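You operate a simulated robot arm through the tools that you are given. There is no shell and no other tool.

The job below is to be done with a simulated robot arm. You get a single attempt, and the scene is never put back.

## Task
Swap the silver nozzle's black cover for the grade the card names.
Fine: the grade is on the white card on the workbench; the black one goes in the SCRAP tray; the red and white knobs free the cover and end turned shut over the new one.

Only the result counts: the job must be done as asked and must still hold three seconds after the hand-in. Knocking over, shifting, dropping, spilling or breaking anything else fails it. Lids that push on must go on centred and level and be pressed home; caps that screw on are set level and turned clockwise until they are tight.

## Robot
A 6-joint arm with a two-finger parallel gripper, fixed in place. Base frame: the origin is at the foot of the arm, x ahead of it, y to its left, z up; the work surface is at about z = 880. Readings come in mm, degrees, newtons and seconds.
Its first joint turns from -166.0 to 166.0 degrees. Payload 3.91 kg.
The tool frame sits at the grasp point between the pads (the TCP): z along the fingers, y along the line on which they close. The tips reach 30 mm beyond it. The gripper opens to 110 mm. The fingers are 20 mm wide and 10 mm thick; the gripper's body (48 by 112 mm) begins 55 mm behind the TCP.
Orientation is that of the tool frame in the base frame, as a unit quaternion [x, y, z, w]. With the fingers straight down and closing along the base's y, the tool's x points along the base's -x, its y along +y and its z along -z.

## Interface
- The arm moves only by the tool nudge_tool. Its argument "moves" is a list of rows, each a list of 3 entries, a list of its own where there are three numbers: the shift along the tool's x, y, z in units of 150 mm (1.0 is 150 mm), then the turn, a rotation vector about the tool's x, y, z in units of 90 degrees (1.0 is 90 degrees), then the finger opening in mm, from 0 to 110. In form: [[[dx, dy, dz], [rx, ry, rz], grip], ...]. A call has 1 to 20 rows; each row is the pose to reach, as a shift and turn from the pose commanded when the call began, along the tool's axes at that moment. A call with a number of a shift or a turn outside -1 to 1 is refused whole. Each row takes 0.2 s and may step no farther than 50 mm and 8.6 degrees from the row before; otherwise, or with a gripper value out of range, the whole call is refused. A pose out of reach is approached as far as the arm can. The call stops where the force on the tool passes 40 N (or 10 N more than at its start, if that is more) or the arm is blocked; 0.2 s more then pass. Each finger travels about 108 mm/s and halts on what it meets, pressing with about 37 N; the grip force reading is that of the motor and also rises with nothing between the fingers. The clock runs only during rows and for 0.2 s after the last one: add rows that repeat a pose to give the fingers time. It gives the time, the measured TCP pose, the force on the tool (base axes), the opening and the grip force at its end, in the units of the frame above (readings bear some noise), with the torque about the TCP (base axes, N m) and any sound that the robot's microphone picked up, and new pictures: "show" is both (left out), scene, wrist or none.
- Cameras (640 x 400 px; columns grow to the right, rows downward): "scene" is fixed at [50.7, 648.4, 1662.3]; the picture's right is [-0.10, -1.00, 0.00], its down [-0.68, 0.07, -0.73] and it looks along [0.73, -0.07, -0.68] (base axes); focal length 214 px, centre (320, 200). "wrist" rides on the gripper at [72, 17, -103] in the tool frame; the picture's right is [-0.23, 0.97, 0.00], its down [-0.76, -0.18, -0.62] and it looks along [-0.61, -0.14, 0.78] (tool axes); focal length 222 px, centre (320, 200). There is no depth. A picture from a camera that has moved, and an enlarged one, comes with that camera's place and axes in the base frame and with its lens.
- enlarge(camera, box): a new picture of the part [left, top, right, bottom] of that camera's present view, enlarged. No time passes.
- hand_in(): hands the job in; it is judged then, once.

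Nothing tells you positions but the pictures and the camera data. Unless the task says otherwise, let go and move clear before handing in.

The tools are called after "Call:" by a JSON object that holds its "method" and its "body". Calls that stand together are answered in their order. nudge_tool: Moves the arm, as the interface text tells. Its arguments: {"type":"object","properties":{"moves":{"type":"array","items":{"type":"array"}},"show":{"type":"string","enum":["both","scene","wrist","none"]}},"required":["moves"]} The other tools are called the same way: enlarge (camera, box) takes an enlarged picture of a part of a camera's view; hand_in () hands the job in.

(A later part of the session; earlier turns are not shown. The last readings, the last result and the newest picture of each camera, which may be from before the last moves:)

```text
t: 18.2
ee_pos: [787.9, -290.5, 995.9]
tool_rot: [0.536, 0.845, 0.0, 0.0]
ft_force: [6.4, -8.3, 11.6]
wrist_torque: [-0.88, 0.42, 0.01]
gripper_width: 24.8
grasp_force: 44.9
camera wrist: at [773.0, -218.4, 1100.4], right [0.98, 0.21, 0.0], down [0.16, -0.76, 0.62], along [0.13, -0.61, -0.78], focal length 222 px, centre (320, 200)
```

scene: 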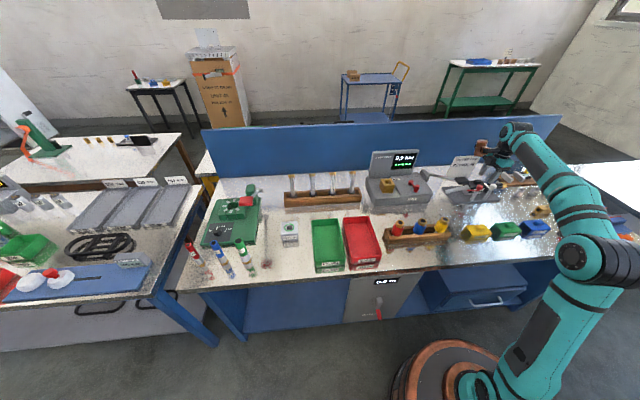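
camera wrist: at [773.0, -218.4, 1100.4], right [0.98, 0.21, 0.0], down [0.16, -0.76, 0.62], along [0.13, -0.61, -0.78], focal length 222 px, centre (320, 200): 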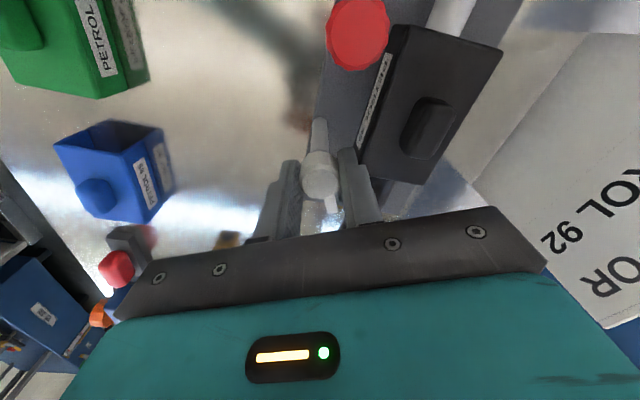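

About -65°; I'll continue about 20° more and watch for a stop.

Call:
{"method": "nudge_tool", "body": {"moves": [[[0, -0.001, 0], [0, 0, 0.06], 15], [[0, -0.001, 0], [0, 0, 0.12], 15], [[0, -0.001, 0], [0, 0, 0.18], 15], [[0, -0.001, 0], [0, 0, 0.23], 15]], "show": "both"}}

Call:
{"method": "enlarge", "body": {"camera": "wrist", "box": [200, 20, 500, 230]}}

Call:
{"method": "enlarge", "body": {"camera": "scene", "box": [440, 150, 510, 205]}}

```text
t: 19.2
ee_pos: [785.8, -290.3, 995.2]
tool_rot: [0.679, 0.734, -0.001, -0.001]
ft_force: [0.2, 2.5, 2.1]
wrist_torque: [0.49, -0.13, 0.18]
gripper_width: 24.8
grasp_force: 45.3
camera wrist: at [799.7, -216.7, 1100.3], right [0.99, -0.15, 0.0], down [-0.12, -0.77, 0.62], along [-0.09, -0.62, -0.78], focal length 222 px, centre (320, 200)
```

scene: 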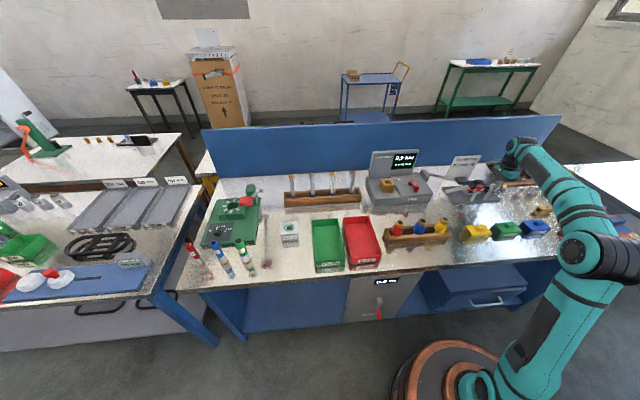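
wrist: 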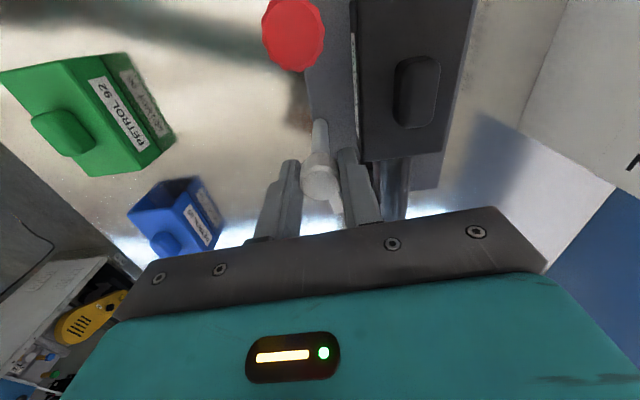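

```text
1.90 times, centred on (350, 125) of wrist
camera zoom: at [799.7, -216.7, 1100.3], right [0.99, -0.15, 0.0], down [-0.12, -0.77, 0.62], along [-0.09, -0.62, -0.78], focal length 423 px, centre (263, 343)
```

zoom: 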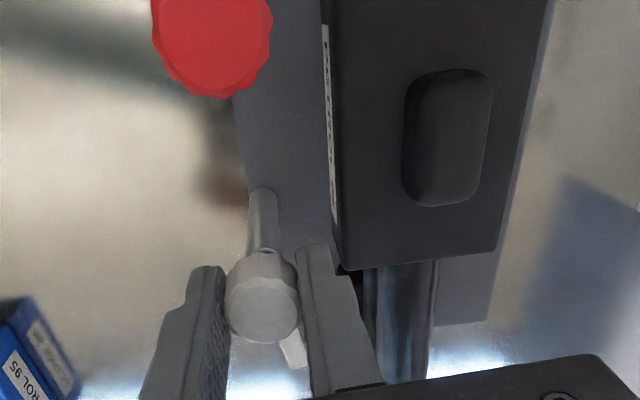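

```text
7.27 times, centred on (475, 178) of scene
camera zoom: at [50.7, 648.4, 1662.3], right [-0.1, -1.0, 0.0], down [-0.68, 0.07, -0.73], along [0.73, -0.07, -0.68], focal length 1560 px, centre (-807, 364)
```

zoom: 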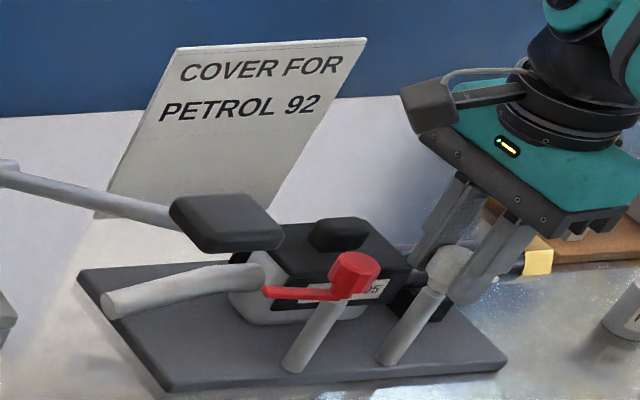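

White tab has reached about its stop pointing toward -y. I'll release, rise, and inspect both tabs.

Call:
{"method": "nudge_tool", "body": {"moves": [[[0, 0, 0], [0, 0, 0], 34], [[0, 0, 0], [0, 0, 0], 38], [[0, 0, -0.1], [0, 0, 0], 38], [[0, 0, -0.25], [0, 0, 0], 45], [[0, 0, -0.5], [0, 0, 0], 60]], "show": "wrist"}}

Call:
{"method": "enlarge", "body": {"camera": "wrist", "box": [200, 20, 500, 230]}}

Call:
{"method": "enlarge", "body": {"camera": "scene", "box": [440, 150, 510, 205]}}

```text
t: 20.4
ee_pos: [787.8, -289.6, 1071.6]
tool_rot: [0.679, 0.734, 0.0, 0.0]
ft_force: [0.0, 0.0, -0.6]
wrist_torque: [-0.01, 0.02, 0.01]
gripper_width: 59.9
grasp_force: 0.1
camera wrist: at [800.9, -217.4, 1175.9], right [0.99, -0.15, 0.0], down [-0.12, -0.77, 0.62], along [-0.09, -0.62, -0.78], focal length 222 px, centre (320, 200)
```

wrist: 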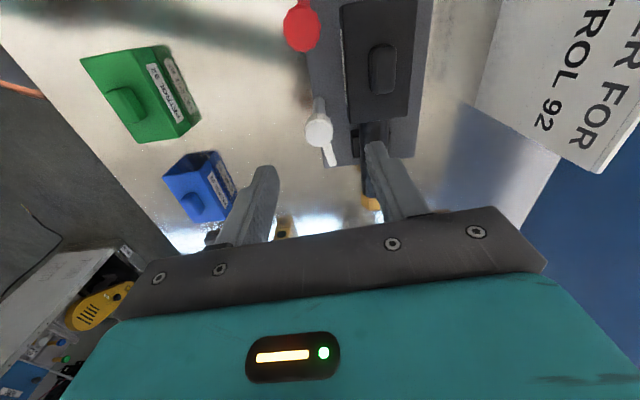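

```text
1.90 times, centred on (350, 125) of wrist
camera zoom: at [800.9, -217.4, 1175.9], right [0.99, -0.15, 0.0], down [-0.12, -0.77, 0.62], along [-0.09, -0.62, -0.78], focal length 423 px, centre (263, 343)
```

zoom: 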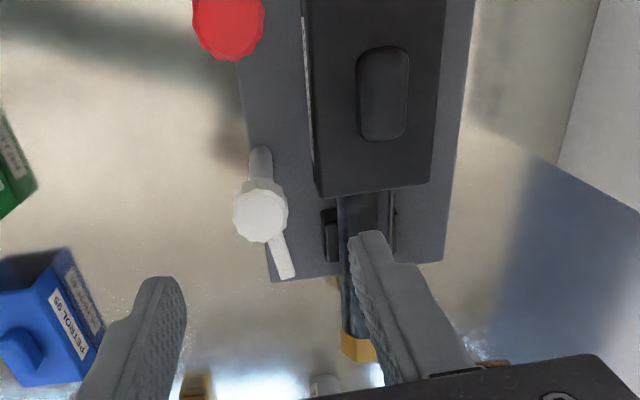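

```text
7.27 times, centred on (475, 178) of scene
camera zoom: at [50.7, 648.4, 1662.3], right [-0.1, -1.0, 0.0], down [-0.68, 0.07, -0.73], along [0.73, -0.07, -0.68], focal length 1560 px, centre (-807, 364)
```

zoom: 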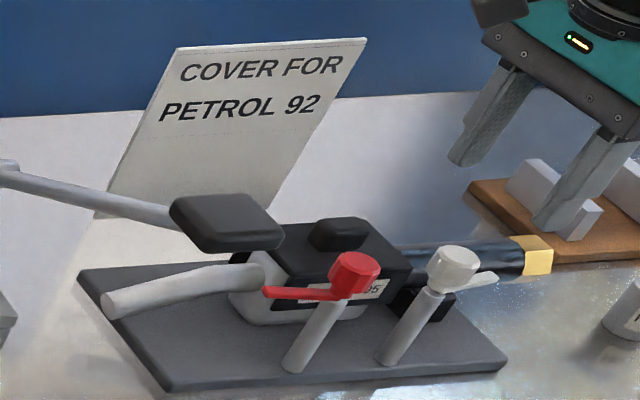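

Both tabs are clear of the cover (about ±82°). The cover boss is at about (847,-254.5). I'll move above it and turn the wrist back to the base heading.

Call:
{"method": "nudge_tool", "body": {"moves": [[[0.02, 0.04, 0], [0, 0, -0.086], 60], [[0.04, 0.08, 0], [0, 0, -0.172], 60], [[0.06, 0.12, 0], [0, 0, -0.258], 60], [[0.08, 0.16, 0], [0, 0, -0.344], 60], [[0.1, 0.2, 0], [0, 0, -0.43], 60], [[0.12, 0.24, 0], [0, 0, -0.516], 60], [[0.14, 0.28, 0], [0, 0, -0.602], 60], [[0.16, 0.32, 0], [0, 0, -0.688], 60], [[0.18, 0.36, 0], [0, 0, -0.774], 60], [[0.205, 0.415, 0], [0, 0, -0.86], 60], [[0.205, 0.415, 0], [0, 0, -0.95], 60], [[0.205, 0.415, 0.1], [0, 0, -0.95], 60]], "show": "wrist"}}

Call:
{"method": "enlarge", "body": {"camera": "wrist", "box": [220, 60, 460, 220]}}

Call:
{"method": "enlarge", "body": {"camera": "scene", "box": [440, 140, 520, 205]}}

```text
t: 23.0
ee_pos: [847.0, -255.6, 1056.2]
tool_rot: [-0.001, 1.0, 0.0, 0.001]
ft_force: [-0.1, -0.2, 0.0]
wrist_torque: [0.02, 0.01, 0.01]
gripper_width: 60.1
grasp_force: 0.1
camera wrist: at [775.8, -238.3, 1161.1], right [0.23, 0.97, 0.0], down [0.76, -0.18, 0.62], along [0.61, -0.14, -0.78], focal length 222 px, centre (320, 200)
```

wrist: 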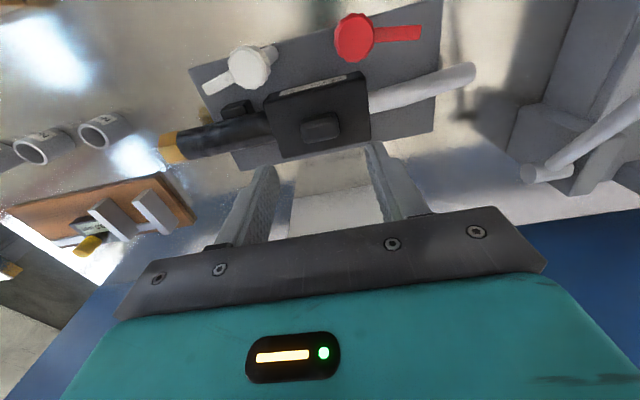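

```text
2.50 times, centred on (340, 140) of wrist
camera zoom: at [775.8, -238.3, 1161.1], right [0.23, 0.97, 0.0], down [0.76, -0.18, 0.62], along [0.61, -0.14, -0.78], focal length 555 px, centre (270, 350)
```

zoom: 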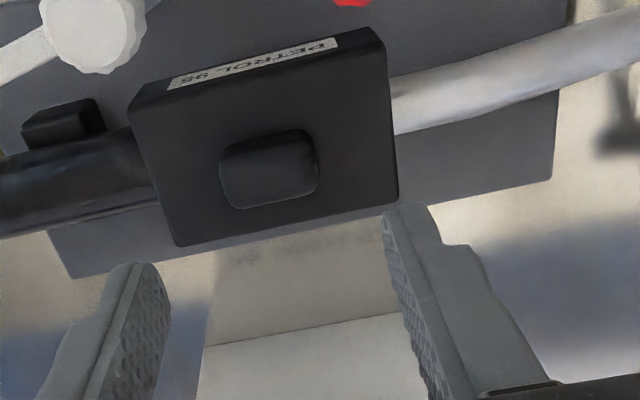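

```text
6.15 times, centred on (480, 172) of scene
camera zoom: at [50.7, 648.4, 1662.3], right [-0.1, -1.0, 0.0], down [-0.68, 0.07, -0.73], along [0.73, -0.07, -0.68], focal length 1320 px, centre (-665, 369)
```

zoom: 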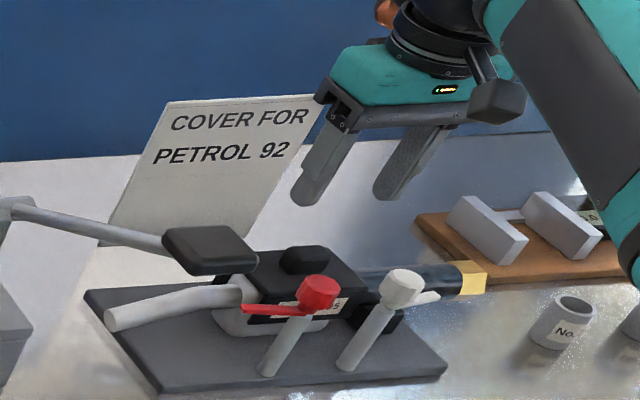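

Boss centred under the tool. I'll descend to about 5 mm above the cover plate and check the gap.

Call:
{"method": "nudge_tool", "body": {"moves": [[[-0.002, -0.002, 0.15], [0, 0, 0], 60], [[-0.002, -0.002, 0.3], [0, 0, 0], 60], [[-0.002, -0.002, 0.4], [0, 0, 0], 60], [[-0.002, -0.002, 0.44], [0, 0, 0], 60], [[-0.002, -0.002, 0.44], [0, 0, 0], 52]], "show": "wrist"}}

Call:
{"method": "enlarge", "body": {"camera": "wrist", "box": [220, 80, 460, 230]}}

Call:
{"method": "enlarge", "body": {"camera": "scene", "box": [455, 165, 505, 200]}}

```text
t: 24.2
ee_pos: [846.6, -254.5, 987.9]
tool_rot: [0.0, 1.0, -0.001, 0.0]
ft_force: [0.0, 0.8, -0.6]
wrist_torque: [-0.01, -0.02, -0.02]
gripper_width: 51.9
grasp_force: 0.0
camera wrist: at [775.6, -237.6, 1093.4], right [0.23, 0.97, 0.0], down [0.76, -0.18, 0.62], along [0.61, -0.14, -0.78], focal length 222 px, centre (320, 200)
```

wrist: 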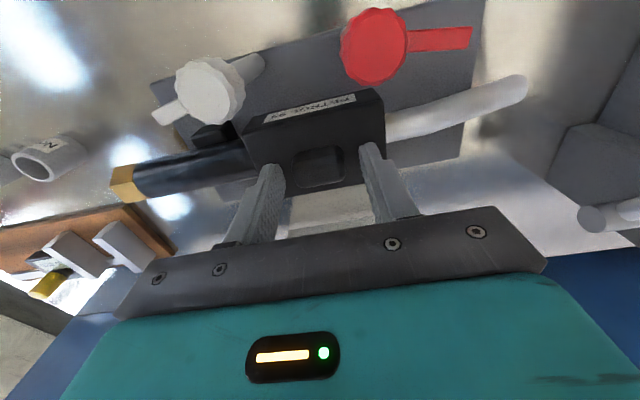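

```text
2.67 times, centred on (340, 155) of wrist
camera zoom: at [775.6, -237.6, 1093.4], right [0.23, 0.97, 0.0], down [0.76, -0.18, 0.62], along [0.61, -0.14, -0.78], focal length 592 px, centre (267, 320)
```

zoom: 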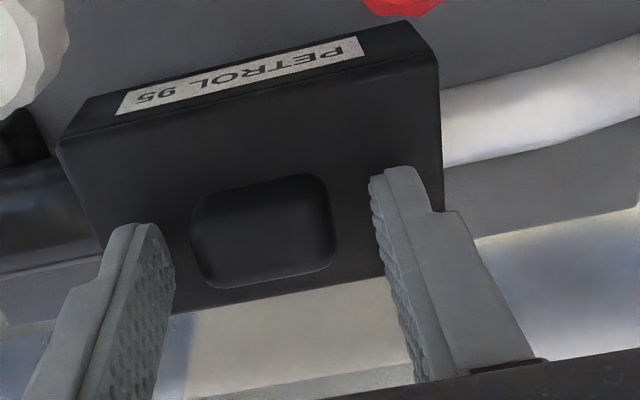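

```text
11.43 times, centred on (480, 182) of scene
camera zoom: at [50.7, 648.4, 1662.3], right [-0.1, -1.0, 0.0], down [-0.68, 0.07, -0.73], along [0.73, -0.07, -0.68], focal length 2451 px, centre (-1509, 400)
```

zoom: 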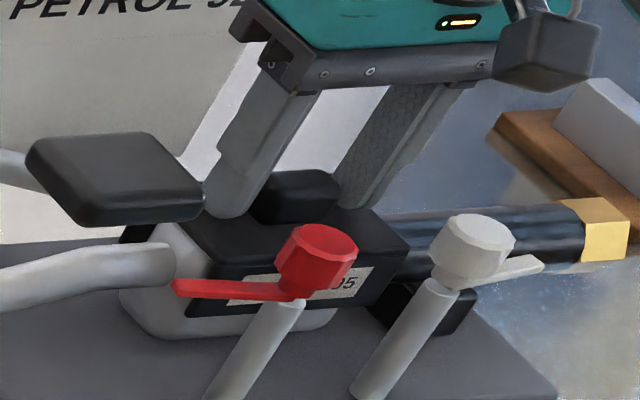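

The tips are about 3 mm above the plate, centred on the boss. I'll lower 1.5 mm more and close.

Call:
{"method": "nudge_tool", "body": {"moves": [[[0, 0, 0.01], [0, 0, 0], 50], [[0, 0, 0.01], [0, 0, 0], 40], [[0, 0, 0.01], [0, 0, 0], 28], [[0, 0, 0.01], [0, 0, 0], 20], [[0, 0, 0.01], [0, 0, 0], 20]], "show": "wrist"}}

Call:
{"method": "enlarge", "body": {"camera": "wrist", "box": [220, 80, 460, 230]}}

Call:
{"method": "enlarge", "body": {"camera": "scene", "box": [455, 165, 505, 200]}}

```text
t: 25.4
ee_pos: [847.8, -254.3, 988.0]
tool_rot: [0.001, 1.0, 0.0, -0.001]
ft_force: [-0.2, 1.4, 0.5]
wrist_torque: [0.0, -0.04, -0.01]
gripper_width: 32.7
grasp_force: 37.5
camera wrist: at [775.8, -238.2, 1092.4], right [0.23, 0.97, 0.0], down [0.76, -0.18, 0.62], along [0.61, -0.14, -0.78], focal length 222 px, centre (320, 200)
```

wrist: 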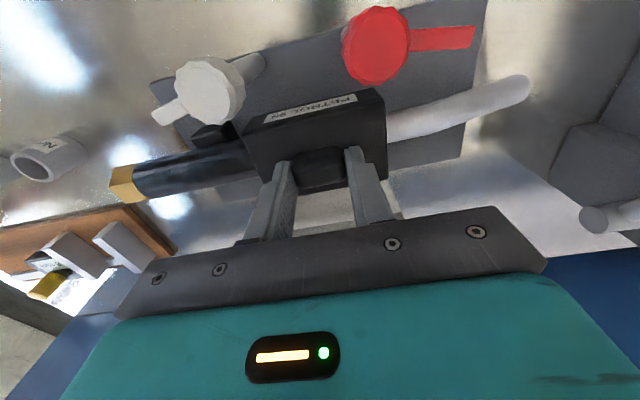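

```text
2.67 times, centred on (340, 155) of wrist
camera zoom: at [775.8, -238.2, 1092.4], right [0.23, 0.97, 0.0], down [0.76, -0.18, 0.62], along [0.61, -0.14, -0.78], focal length 592 px, centre (267, 320)
```

zoom: 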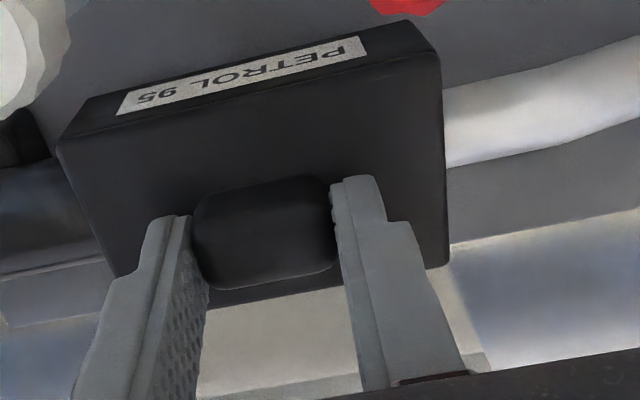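

```text
11.43 times, centred on (480, 182) of scene
camera zoom: at [50.7, 648.4, 1662.3], right [-0.1, -1.0, 0.0], down [-0.68, 0.07, -0.73], along [0.73, -0.07, -0.68], focal length 2451 px, centre (-1509, 400)
```

zoom: 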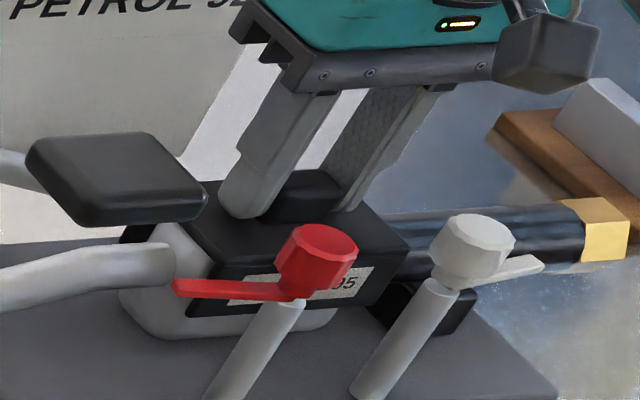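

Boss gripped at 32.7 mm. Lifting slowly straight up to free the cover.

Call:
{"method": "nudge_tool", "body": {"moves": [[[0, 0, -0.03], [0, 0, 0], 20], [[0, 0, -0.07], [0, 0, 0], 20], [[0, 0, -0.12], [0, 0, 0], 20], [[0, 0, -0.2], [0, 0, 0], 20], [[0, 0, -0.3], [0, 0, 0], 20]], "show": "both"}}

Call:
{"method": "enlarge", "body": {"camera": "scene", "box": [440, 150, 510, 205]}}

```text
t: 26.6
ee_pos: [847.0, -254.8, 1033.1]
tool_rot: [0.0, 1.0, 0.0, 0.0]
ft_force: [-1.1, 0.4, -1.2]
wrist_torque: [-0.04, 0.0, 0.0]
gripper_width: 32.9
grasp_force: 36.9
camera wrist: at [775.8, -238.0, 1137.6], right [0.23, 0.97, 0.0], down [0.76, -0.18, 0.62], along [0.61, -0.14, -0.78], focal length 222 px, centre (320, 200)
```

scene: 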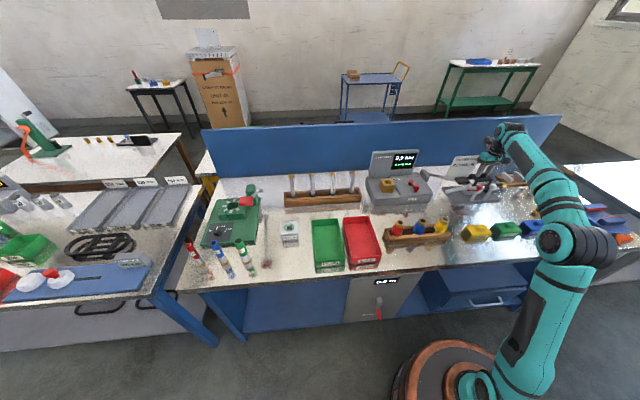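
wrist: 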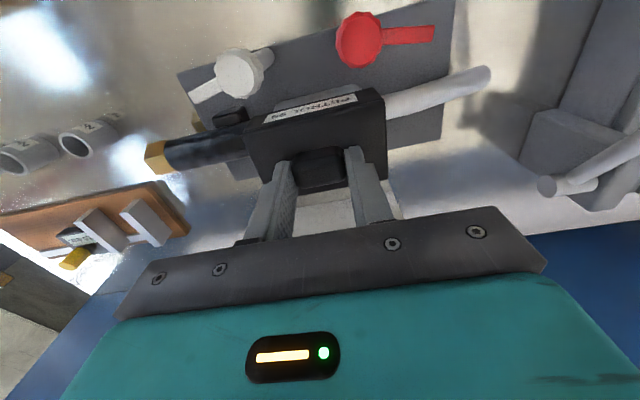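

```text
7.27 times, centred on (475, 178) of scene
camera zoom: at [50.7, 648.4, 1662.3], right [-0.1, -1.0, 0.0], down [-0.68, 0.07, -0.73], along [0.73, -0.07, -0.68], focal length 1560 px, centre (-807, 364)
```

zoom: 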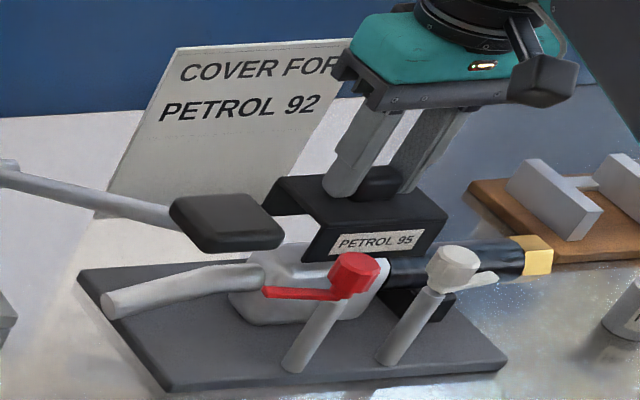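

The black cover came off cleanly. I'll raise it and back off toward the robot before crossing to the SCRAP tray.

Call:
{"method": "nudge_tool", "body": {"moves": [[[0, 0, -0.2], [0, 0, 0], 20], [[0, 0, -0.45], [0, 0, 0], 20], [[0, 0, -0.7], [0, 0, 0], 20], [[0.1, 0, -0.85], [0, 0, 0], 20], [[0.35, 0, -0.9], [0, 0, 0], 20], [[0.65, 0, -0.9], [0, 0, 0], 20], [[0.95, 0, -0.9], [0, 0, 0], 20]], "show": "none"}}

Call:
{"method": "nudge_tool", "body": {"moves": [[[0.2, 0.1, 0], [0, 0, 0], 20], [[0.45, 0.25, 0], [0, 0, 0], 20], [[0.63, 0.5, 0], [0, 0, 0], 20], [[0.63, 0.8, 0], [0, 0, 0], 20], [[0.63, 1.0, 0], [0, 0, 0], 20]], "show": "both"}}

```text
t: 28.2
ee_pos: [705.6, -256.1, 1168.0]
tool_rot: [0.0, 1.0, 0.0, -0.001]
ft_force: [0.2, -0.8, -1.2]
wrist_torque: [0.0, 0.06, 0.03]
gripper_width: 33.0
grasp_force: 36.6
```

```text
t: 29.4
ee_pos: [609.6, -104.0, 1168.6]
tool_rot: [0.0, 1.0, 0.0, 0.0]
ft_force: [-0.3, 0.0, -0.4]
wrist_torque: [0.05, -0.01, -0.02]
gripper_width: 32.8
grasp_force: 37.4
camera wrist: at [538.3, -87.3, 1273.6], right [0.23, 0.97, 0.0], down [0.76, -0.18, 0.62], along [0.61, -0.14, -0.78], focal length 222 px, centre (320, 200)
```

scene: 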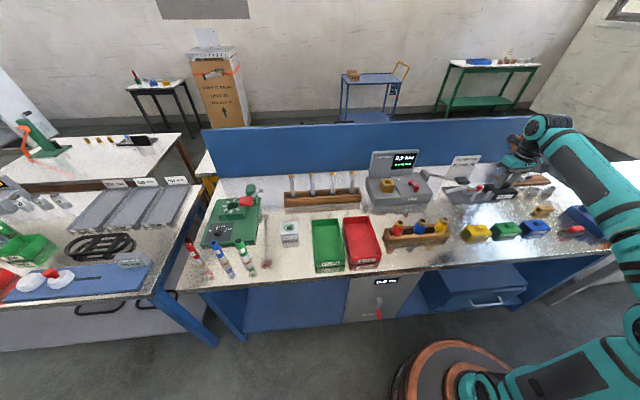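
wrist: 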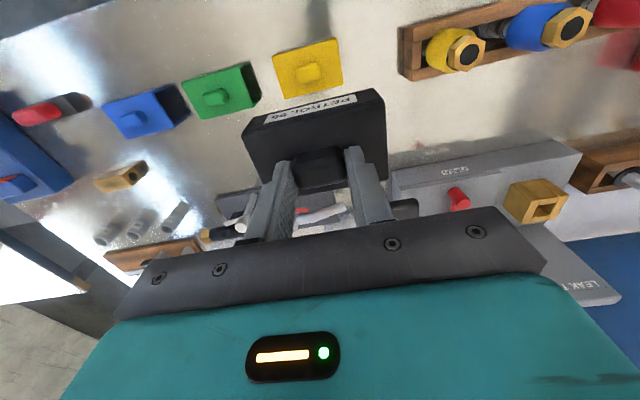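

Carrying the black cover level at z≈1168; I'll continue crossing in +y toward the SCRAP tray.

Call:
{"method": "nudge_tool", "body": {"moves": [[[0, 0.3, 0], [0, 0, 0], 20], [[0, 0.6, 0], [0, 0, 0], 20], [[0, 0.9, 0], [0, 0, 0], 20], [[0, 1.0, 0], [0, 0, 0], 20]], "show": "none"}}

Call:
{"method": "nudge_tool", "body": {"moves": [[[0, 0.3, 0], [0, 0, 0], 20], [[0, 0.6, 0], [0, 0, 0], 20], [[0, 0.9, 0], [0, 0, 0], 20], [[0, 1.0, 0], [0, 0, 0], 20]], "show": "both"}}

```text
t: 30.4
ee_pos: [610.0, 45.9, 1168.4]
tool_rot: [-0.001, 1.0, 0.0, 0.0]
ft_force: [-0.5, 0.1, -1.3]
wrist_torque: [0.01, -0.01, 0.0]
gripper_width: 33.0
grasp_force: 36.9
```

```text
t: 31.4
ee_pos: [610.6, 195.6, 1167.7]
tool_rot: [0.0, 1.0, 0.0, 0.001]
ft_force: [-0.4, 0.2, -1.6]
wrist_torque: [0.03, 0.01, -0.01]
gripper_width: 33.1
grasp_force: 37.3
camera wrist: at [538.8, 213.3, 1273.3], right [0.23, 0.97, 0.0], down [0.76, -0.18, 0.62], along [0.61, -0.14, -0.78], focal length 222 px, centre (320, 200)
```

scene: 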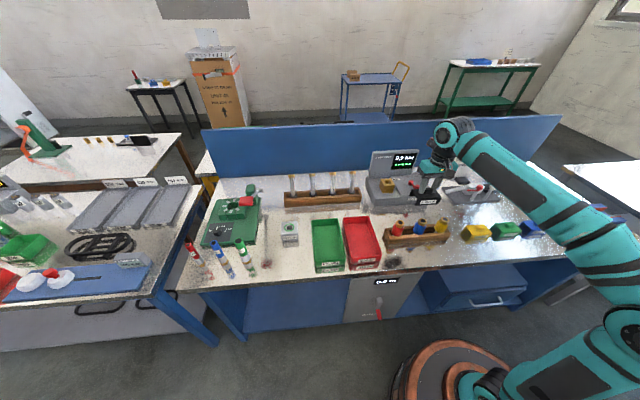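
wrist: 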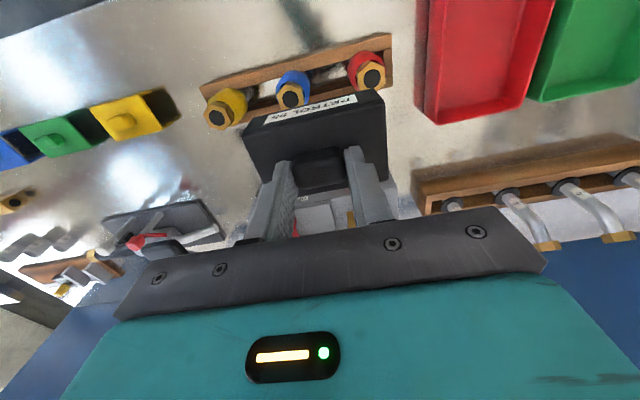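

The SCRAP tray is coming into view on the right of the wrist picture. I'll continue another 150 mm in +y.

Call:
{"method": "nudge_tool", "body": {"moves": [[[0, 0.3, 0], [0, 0, 0], 20], [[0, 0.6, 0], [0, 0, 0], 20], [[0, 0.9, 0], [0, 0, 0], 20], [[0, 1.0, 0], [0, 0, 0], 20]], "show": "wrist"}}

```text
t: 32.4
ee_pos: [610.7, 345.9, 1168.4]
tool_rot: [0.0, 1.0, -0.001, 0.0]
ft_force: [-0.1, -0.7, 0.2]
wrist_torque: [-0.02, -0.03, 0.03]
gripper_width: 32.9
grasp_force: 37.5
camera wrist: at [539.1, 362.2, 1274.0], right [0.23, 0.97, 0.0], down [0.76, -0.18, 0.62], along [0.61, -0.14, -0.78], focal length 222 px, centre (320, 200)
```

wrist: 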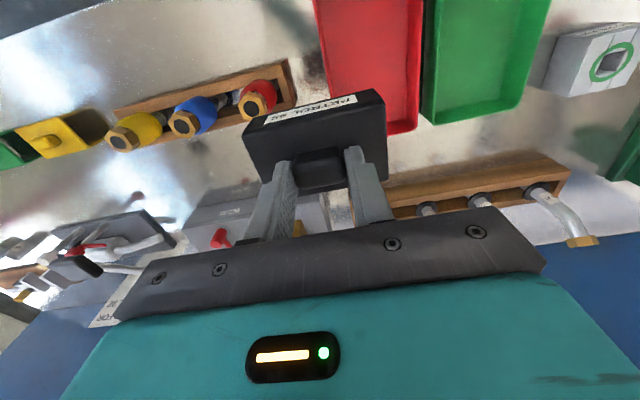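

I'm about 75 mm short of the tray centre (≈(608,421)). I'll move over it and check alignment.

Call:
{"method": "nudge_tool", "body": {"moves": [[[0.01, 0.25, 0], [0, 0, 0], 20], [[0.01, 0.5, 0], [0, 0, 0], 20], [[0.01, 0.5, 0.3], [0, 0, 0], 20], [[0.01, 0.5, 0.6], [0, 0, 0], 20]], "show": "both"}}

Call:
{"method": "enlarge", "body": {"camera": "scene", "box": [300, 160, 440, 280]}}

```text
t: 33.4
ee_pos: [608.2, 418.2, 1079.3]
tool_rot: [-0.001, 1.0, 0.0, 0.0]
ft_force: [-0.1, -0.6, -1.4]
wrist_torque: [0.03, -0.03, 0.02]
gripper_width: 33.0
grasp_force: 36.3
camera wrist: at [537.4, 435.8, 1184.4], right [0.23, 0.97, 0.0], down [0.76, -0.18, 0.62], along [0.61, -0.14, -0.78], focal length 222 px, centre (320, 200)
```

scene: 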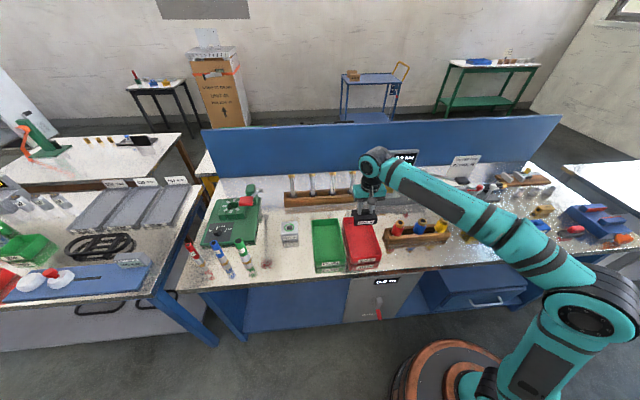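
wrist: 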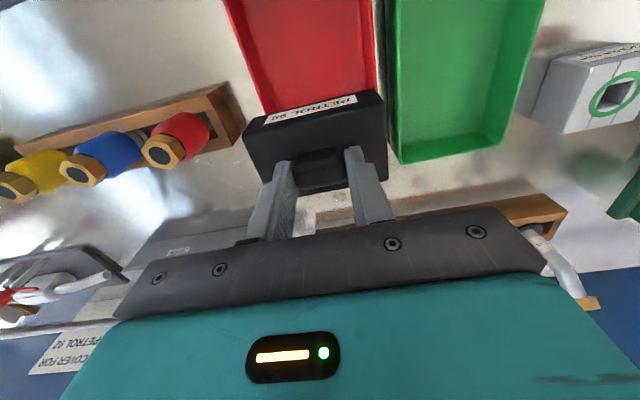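

```text
3.33 times, centred on (370, 220) of scene
camera zoom: at [50.7, 648.4, 1662.3], right [-0.1, -1.0, 0.0], down [-0.68, 0.07, -0.73], along [0.73, -0.07, -0.68], focal length 715 px, centre (153, 133)
```

zoom: 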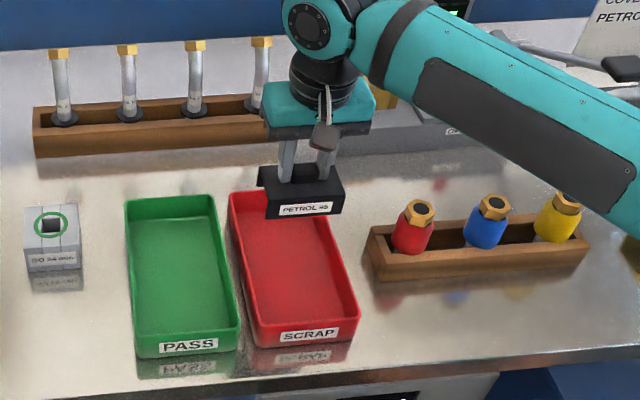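

The cover is above the SCRAP tray. Lowering into it.

Call:
{"method": "nudge_tool", "body": {"moves": [[[0, 0, 0.2], [0, 0, 0], 20], [[0, 0, 0.4], [0, 0, 0], 20], [[0, 0, 0.6], [0, 0, 0], 20], [[0, 0, 0.72], [0, 0, 0], 20]], "show": "both"}}

Call:
{"method": "enlarge", "body": {"camera": "scene", "box": [310, 190, 410, 270]}}

```text
t: 34.4
ee_pos: [606.6, 418.3, 971.2]
tool_rot: [0.0, 1.0, -0.001, 0.001]
ft_force: [0.2, -0.6, -1.2]
wrist_torque: [-0.03, 0.0, -0.01]
gripper_width: 32.7
grasp_force: 37.0
camera wrist: at [535.7, 435.0, 1075.0], right [0.23, 0.97, 0.0], down [0.76, -0.18, 0.62], along [0.61, -0.14, -0.78], focal length 222 px, centre (320, 200)
```

scene: 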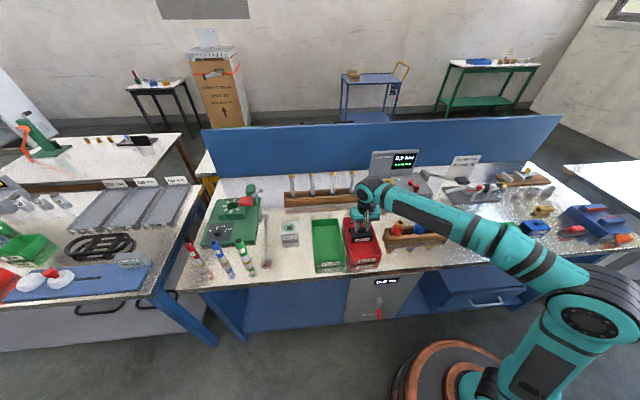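
wrist: 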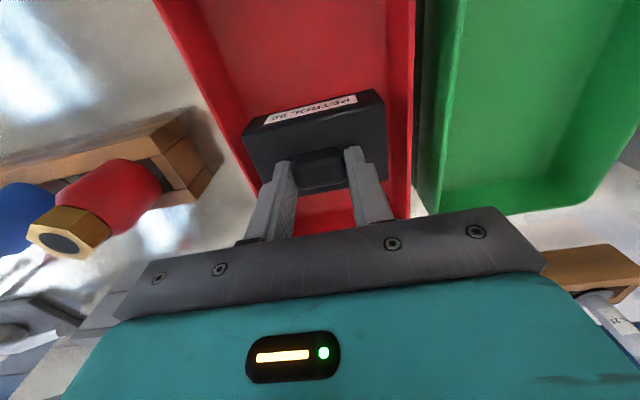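

```text
5.00 times, centred on (360, 230) of scene
camera zoom: at [50.7, 648.4, 1662.3], right [-0.1, -1.0, 0.0], down [-0.68, 0.07, -0.73], along [0.73, -0.07, -0.68], focal length 1072 px, centre (120, 50)
```

zoom: 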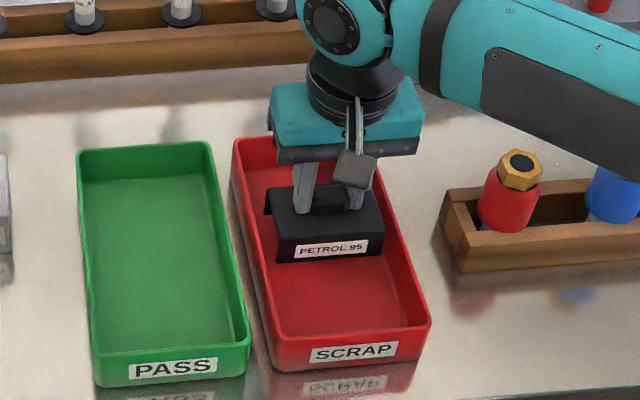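

The cover sits well inside the tray walls. Lowering the last ~20 mm in small steps until it touches.

Call:
{"method": "nudge_tool", "body": {"moves": [[[0, 0, 0.05], [0, 0, 0], 20], [[0, 0, 0.08], [0, 0, 0], 20], [[0, 0, 0.1], [0, 0, 0], 20], [[0, 0, 0.11], [0, 0, 0], 20]], "show": "scene"}}

Call:
{"method": "enlarge", "body": {"camera": "scene", "box": [330, 200, 400, 260]}}

```text
t: 35.4
ee_pos: [608.6, 420.2, 953.8]
tool_rot: [0.0, 1.0, 0.0, 0.0]
ft_force: [-0.6, 0.2, -0.1]
wrist_torque: [-0.02, 0.0, -0.01]
gripper_width: 33.0
grasp_force: 36.7
```

scene: 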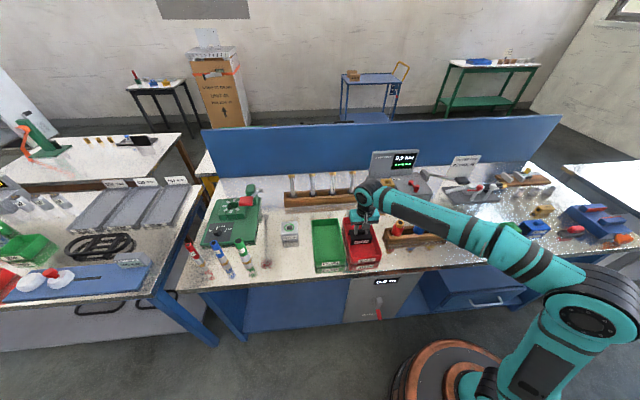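

```text
6.67 times, centred on (365, 230) of scene
camera zoom: at [50.7, 648.4, 1662.3], right [-0.1, -1.0, 0.0], down [-0.68, 0.07, -0.73], along [0.73, -0.07, -0.68], focal length 1430 px, centre (20, 0)
```

zoom: 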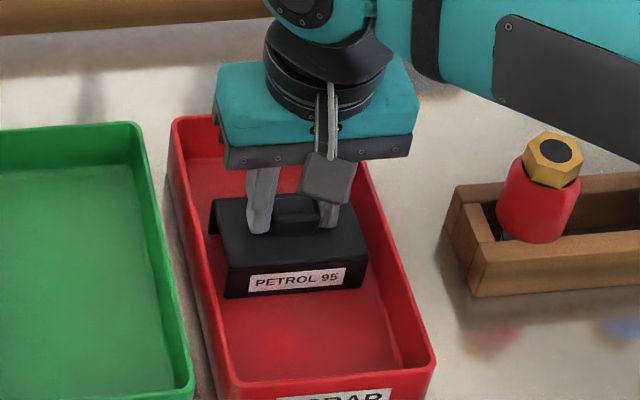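

Not yet touching; lowering another few millimetres.

Call:
{"method": "nudge_tool", "body": {"moves": [[[0, 0, 0.01], [0, 0, 0], 20], [[0, 0, 0.02], [0, 0, 0], 20]], "show": "none"}}

Call:
{"method": "nudge_tool", "body": {"moves": [[[0, 0, 0.007], [0, 0, 0], 20], [[0, 0, 0.014], [0, 0, 0], 20]], "show": "none"}}

```text
t: 36.0
ee_pos: [608.8, 420.4, 953.2]
tool_rot: [0.0, 1.0, 0.001, 0.002]
ft_force: [-0.6, 0.3, 9.5]
wrist_torque: [-0.1, 0.23, 0.01]
gripper_width: 32.9
grasp_force: 36.9
```

```text
t: 36.6
ee_pos: [607.8, 418.9, 950.7]
tool_rot: [0.0, 1.0, 0.001, 0.001]
ft_force: [3.3, 3.4, 39.3]
wrist_torque: [-0.05, 0.25, 0.06]
gripper_width: 32.7
grasp_force: 36.9
```

The cover is resting on the tray floor. I'll relieve the pressure, open, and rise.

Call:
{"method": "nudge_tool", "body": {"moves": [[[0, 0, -0.014], [0, 0, 0], 20], [[0, 0, -0.014], [0, 0, 0], 45], [[0, 0, -0.014], [0, 0, 0], 60], [[0, 0, -0.05], [0, 0, 0], 60], [[0, 0, -0.15], [0, 0, 0], 60], [[0, 0, -0.4], [0, 0, 0], 60], [[0, 0, -0.7], [0, 0, 0], 60]], "show": "both"}}

Call:
{"method": "enlarge", "body": {"camera": "scene", "box": [330, 200, 400, 260]}}

```text
t: 38.2
ee_pos: [607.5, 418.5, 1053.8]
tool_rot: [0.0, 1.0, 0.0, 0.0]
ft_force: [0.4, -0.5, 0.5]
wrist_torque: [-0.03, -0.01, -0.01]
gripper_width: 59.8
grasp_force: 0.1
camera wrist: at [536.9, 435.6, 1158.2], right [0.23, 0.97, 0.0], down [0.76, -0.18, 0.62], along [0.61, -0.14, -0.78], focal length 222 px, centre (320, 200)
```

scene: 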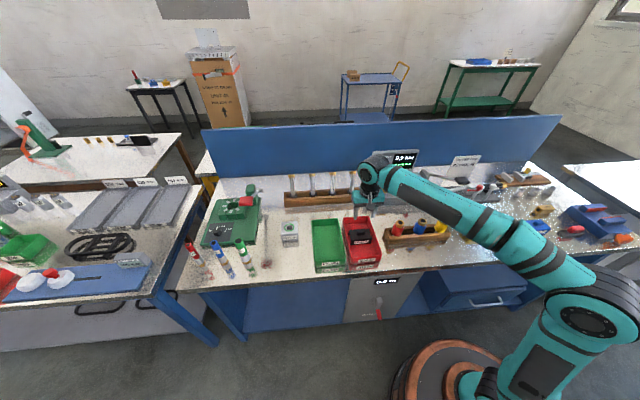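
wrist: 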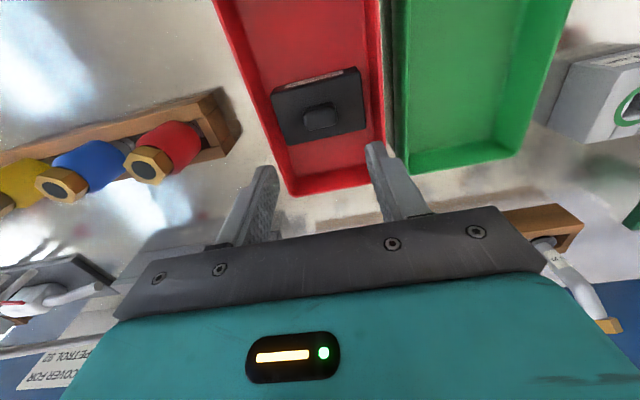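

```text
6.67 times, centred on (365, 230) of scene
camera zoom: at [50.7, 648.4, 1662.3], right [-0.1, -1.0, 0.0], down [-0.68, 0.07, -0.73], along [0.73, -0.07, -0.68], focal length 1430 px, centre (20, 0)
```

zoom: 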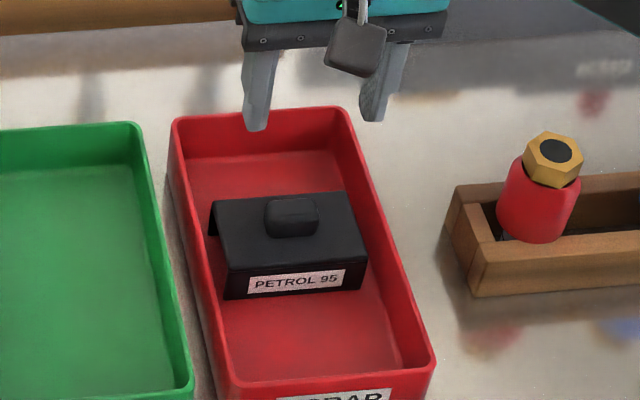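

Black cover is lying flat in the SCRAP tray. Now crossing back toward the green PETROL 92 cover near (589,-253).

Call:
{"method": "nudge_tool", "body": {"moves": [[[0, 0, -0.3], [0, 0, 0], 60], [[0.05, -0.3, -0.4], [0, 0, 0], 60], [[0.1, -0.6, -0.4], [0, 0, 0], 60], [[0.12, -0.9, -0.4], [0, 0, 0], 60], [[0.12, -1.0, -0.4], [0, 0, 0], 60]], "show": "none"}}

Call:
{"method": "nudge_tool", "body": {"moves": [[[0, -0.3, 0], [0, 0, 0], 60], [[0, -0.6, 0], [0, 0, 0], 60], [[0, -0.9, 0], [0, 0, 0], 60], [[0, -1.0, 0], [0, 0, 0], 60]], "show": "none"}}

Call:
{"method": "nudge_tool", "body": {"moves": [[[0, -0.3, 0], [0, 0, 0], 60], [[0, -0.6, 0], [0, 0, 0], 60], [[0, -0.9, 0], [0, 0, 0], 60], [[0, -1.0, 0], [0, 0, 0], 60]], "show": "none"}}

Call:
{"method": "nudge_tool", "body": {"moves": [[[0, -0.3, 0], [0, 0, 0], 60], [[0, -0.6, 0], [0, 0, 0], 60], [[0, -0.9, 0], [0, 0, 0], 60], [[0, -1.0, 0], [0, 0, 0], 60]], "show": "none"}}

Call:
{"method": "nudge_tool", "body": {"moves": [[[0, -0.25, 0], [0, 0, 0], 60], [[0, -0.493, 0], [0, 0, 0], 60]], "show": "both"}}

Call:
{"method": "enlarge", "body": {"camera": "wrist", "box": [180, 40, 480, 230]}}

```text
t: 39.4
ee_pos: [589.8, 269.8, 1114.4]
tool_rot: [-0.001, 1.0, 0.0, 0.001]
ft_force: [-0.3, -0.2, -1.4]
wrist_torque: [0.01, 0.01, 0.03]
gripper_width: 59.9
grasp_force: 0.1
```

```text
t: 40.4
ee_pos: [589.7, 118.9, 1114.8]
tool_rot: [0.0, 1.0, 0.0, 0.0]
ft_force: [-0.2, -0.3, 0.2]
wrist_torque: [0.0, 0.01, -0.01]
gripper_width: 60.2
grasp_force: 0.1
```

```text
t: 41.4
ee_pos: [590.6, -30.1, 1114.0]
tool_rot: [-0.001, 1.0, 0.0, 0.0]
ft_force: [-0.2, 0.3, 0.0]
wrist_torque: [0.0, 0.03, 0.0]
gripper_width: 59.8
grasp_force: 0.1
```

```text
t: 42.4
ee_pos: [590.6, -182.2, 1114.7]
tool_rot: [-0.001, 1.0, 0.0, 0.0]
ft_force: [-1.0, 0.6, 0.3]
wrist_torque: [-0.01, -0.04, 0.05]
gripper_width: 59.9
grasp_force: 0.0
```

```text
t: 43.0
ee_pos: [591.8, -253.1, 1115.4]
tool_rot: [-0.001, 1.0, 0.0, -0.001]
ft_force: [-0.5, 0.5, 0.3]
wrist_torque: [-0.03, -0.03, 0.0]
gripper_width: 59.9
grasp_force: 0.0
camera wrist: at [520.7, -237.3, 1219.7], right [0.23, 0.97, 0.0], down [0.76, -0.18, 0.62], along [0.61, -0.14, -0.78], focal length 222 px, centre (320, 200)
```

scene: 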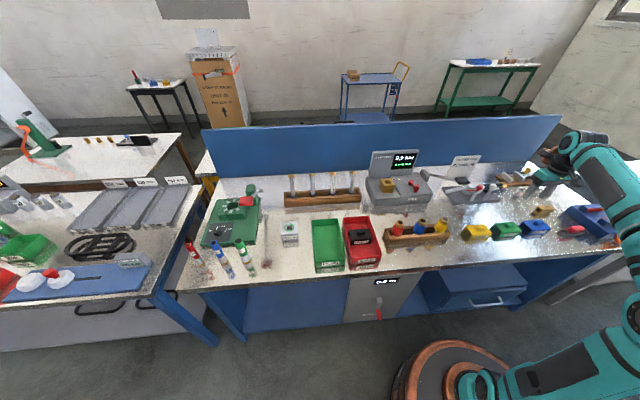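
wrist: 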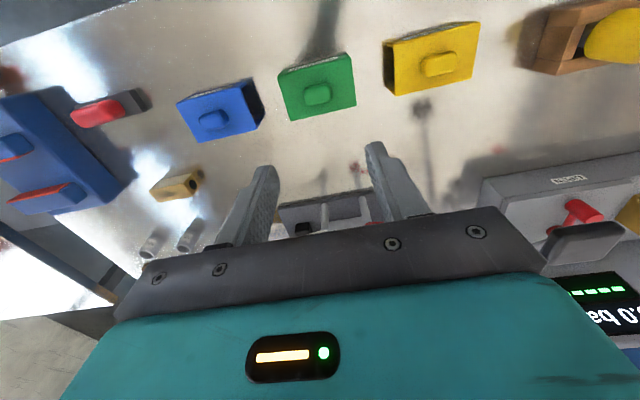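

```text
2.11 times, centred on (330, 135) of wrist
camera zoom: at [520.7, -237.3, 1219.7], right [0.23, 0.97, 0.0], down [0.76, -0.18, 0.62], along [0.61, -0.14, -0.78], focal length 468 px, centre (299, 337)
```

zoom: 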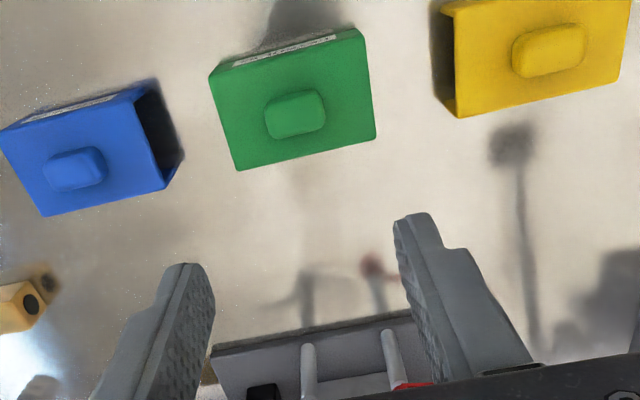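

The green cover sits at about (584,-254.5), square with the base axes. I'll move down over it and refine.

Call:
{"method": "nudge_tool", "body": {"moves": [[[0.02, -0.002, 0.25], [0, 0, 0], 60], [[0.035, -0.004, 0.5], [0, 0, 0], 60], [[0.035, -0.004, 0.8], [0, 0, 0], 60]], "show": "wrist"}}

Call:
{"method": "enlarge", "body": {"camera": "wrist", "box": [180, 40, 480, 230]}}

```text
t: 43.8
ee_pos: [585.7, -256.2, 994.3]
tool_rot: [0.0, 1.0, 0.0, 0.0]
ft_force: [-0.9, 0.2, -0.5]
wrist_torque: [0.02, -0.01, 0.0]
gripper_width: 59.9
grasp_force: 0.0
camera wrist: at [514.3, -238.6, 1099.5], right [0.23, 0.97, 0.0], down [0.76, -0.18, 0.62], along [0.61, -0.14, -0.78], focal length 222 px, centre (320, 200)
```

wrist: 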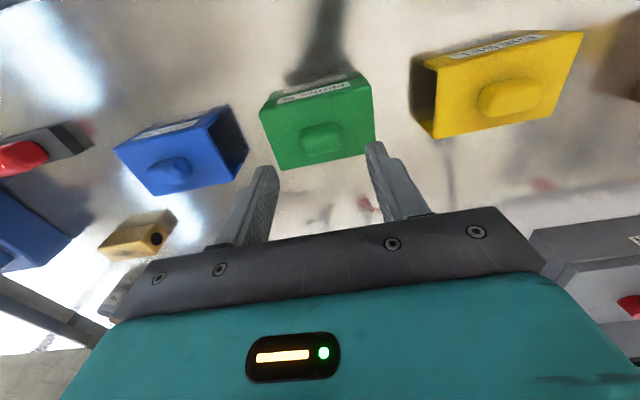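

```text
2.11 times, centred on (330, 135) of wrist
camera zoom: at [514.3, -238.6, 1099.5], right [0.23, 0.97, 0.0], down [0.76, -0.18, 0.62], along [0.61, -0.14, -0.78], focal length 468 px, centre (299, 337)
```

zoom: 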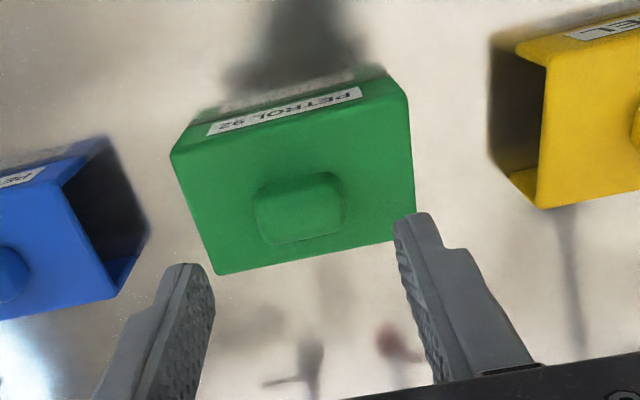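

I refine: boss ≈ 3 mm farther in +x than the tool. Descending to just above the plate with that trim.

Call:
{"method": "nudge_tool", "body": {"moves": [[[-0.019, 0, 0.1], [0, 0, 0], 60], [[-0.019, 0, 0.2], [0, 0, 0], 60], [[-0.019, 0, 0.27], [0, 0, 0], 52], [[-0.019, 0, 0.27], [0, 0, 0], 52]], "show": "wrist"}}

Call:
{"method": "enlarge", "body": {"camera": "wrist", "box": [220, 80, 460, 230]}}

Call:
{"method": "enlarge", "body": {"camera": "scene", "box": [480, 195, 540, 245]}}

```text
t: 44.8
ee_pos: [588.9, -256.5, 953.6]
tool_rot: [0.0, 1.0, 0.0, 0.0]
ft_force: [-0.3, 0.2, 0.4]
wrist_torque: [0.01, 0.0, 0.02]
gripper_width: 51.8
grasp_force: 0.0
camera wrist: at [517.9, -239.5, 1058.4], right [0.23, 0.97, 0.0], down [0.76, -0.18, 0.62], along [0.61, -0.14, -0.78], focal length 222 px, centre (320, 200)
```

wrist: 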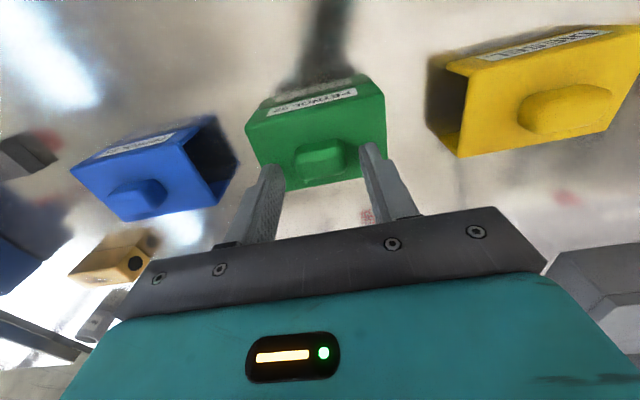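

```text
2.67 times, centred on (340, 155) of wrist
camera zoom: at [517.9, -239.5, 1058.4], right [0.23, 0.97, 0.0], down [0.76, -0.18, 0.62], along [0.61, -0.14, -0.78], focal length 592 px, centre (267, 320)
```

zoom: 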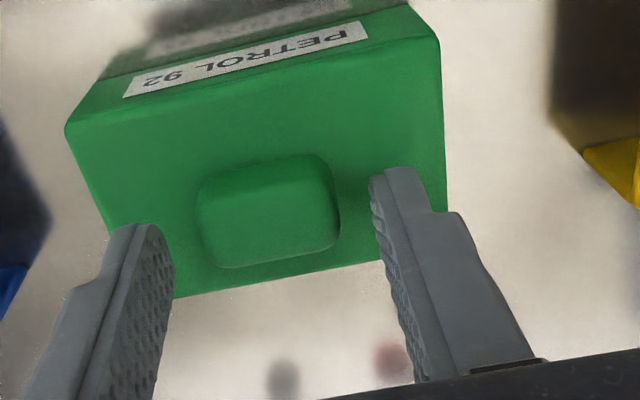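

```text
8.00 times, centred on (510, 220) of scene
camera zoom: at [50.7, 648.4, 1662.3], right [-0.1, -1.0, 0.0], down [-0.68, 0.07, -0.73], along [0.73, -0.07, -0.68], focal length 1716 px, centre (-1200, 40)
```

zoom: 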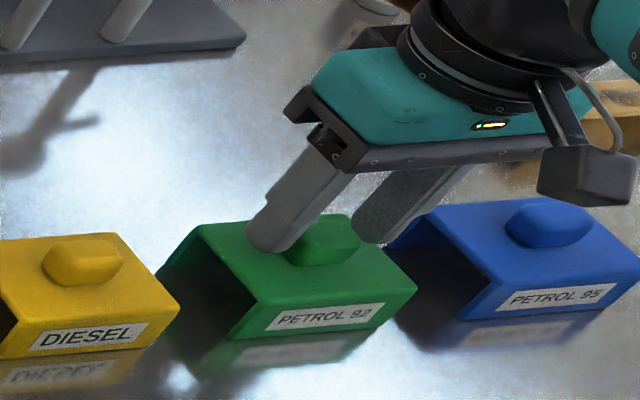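

Well centred; about 4–5 mm lower matches the grip height used on the black cover. Lower and close.

Call:
{"method": "nudge_tool", "body": {"moves": [[[0, 0, 0.02], [0, 0, 0], 52], [[0, 0, 0.033], [0, 0, 0], 52]], "show": "wrist"}}

Call:
{"method": "enlarge", "body": {"camera": "wrist", "box": [220, 80, 460, 230]}}

```text
t: 45.4
ee_pos: [589.2, -255.5, 949.3]
tool_rot: [0.0, 1.0, 0.001, 0.0]
ft_force: [-0.9, 0.1, -0.8]
wrist_torque: [0.0, 0.02, 0.01]
gripper_width: 52.2
grasp_force: 0.0
camera wrist: at [517.1, -239.0, 1053.1], right [0.23, 0.97, 0.0], down [0.76, -0.18, 0.62], along [0.61, -0.14, -0.78], focal length 222 px, centre (320, 200)
```

wrist: 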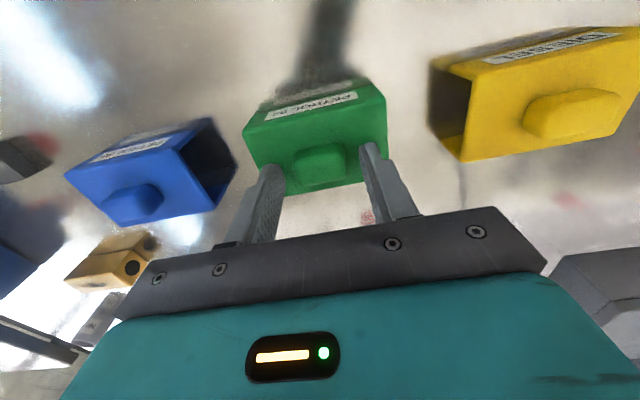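

```text
2.67 times, centred on (340, 155) of wrist
camera zoom: at [517.1, -239.0, 1053.1], right [0.23, 0.97, 0.0], down [0.76, -0.18, 0.62], along [0.61, -0.14, -0.78], focal length 592 px, centre (267, 320)
```

zoom: 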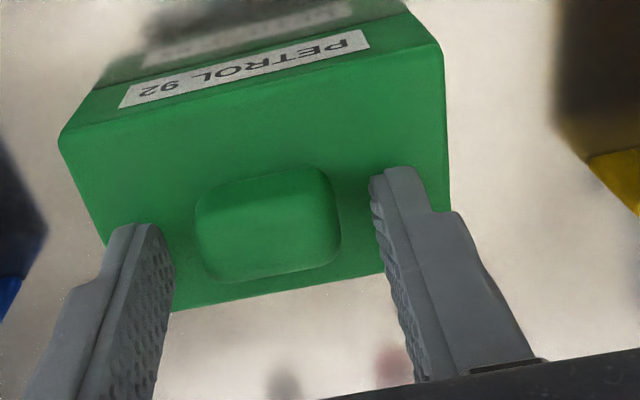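

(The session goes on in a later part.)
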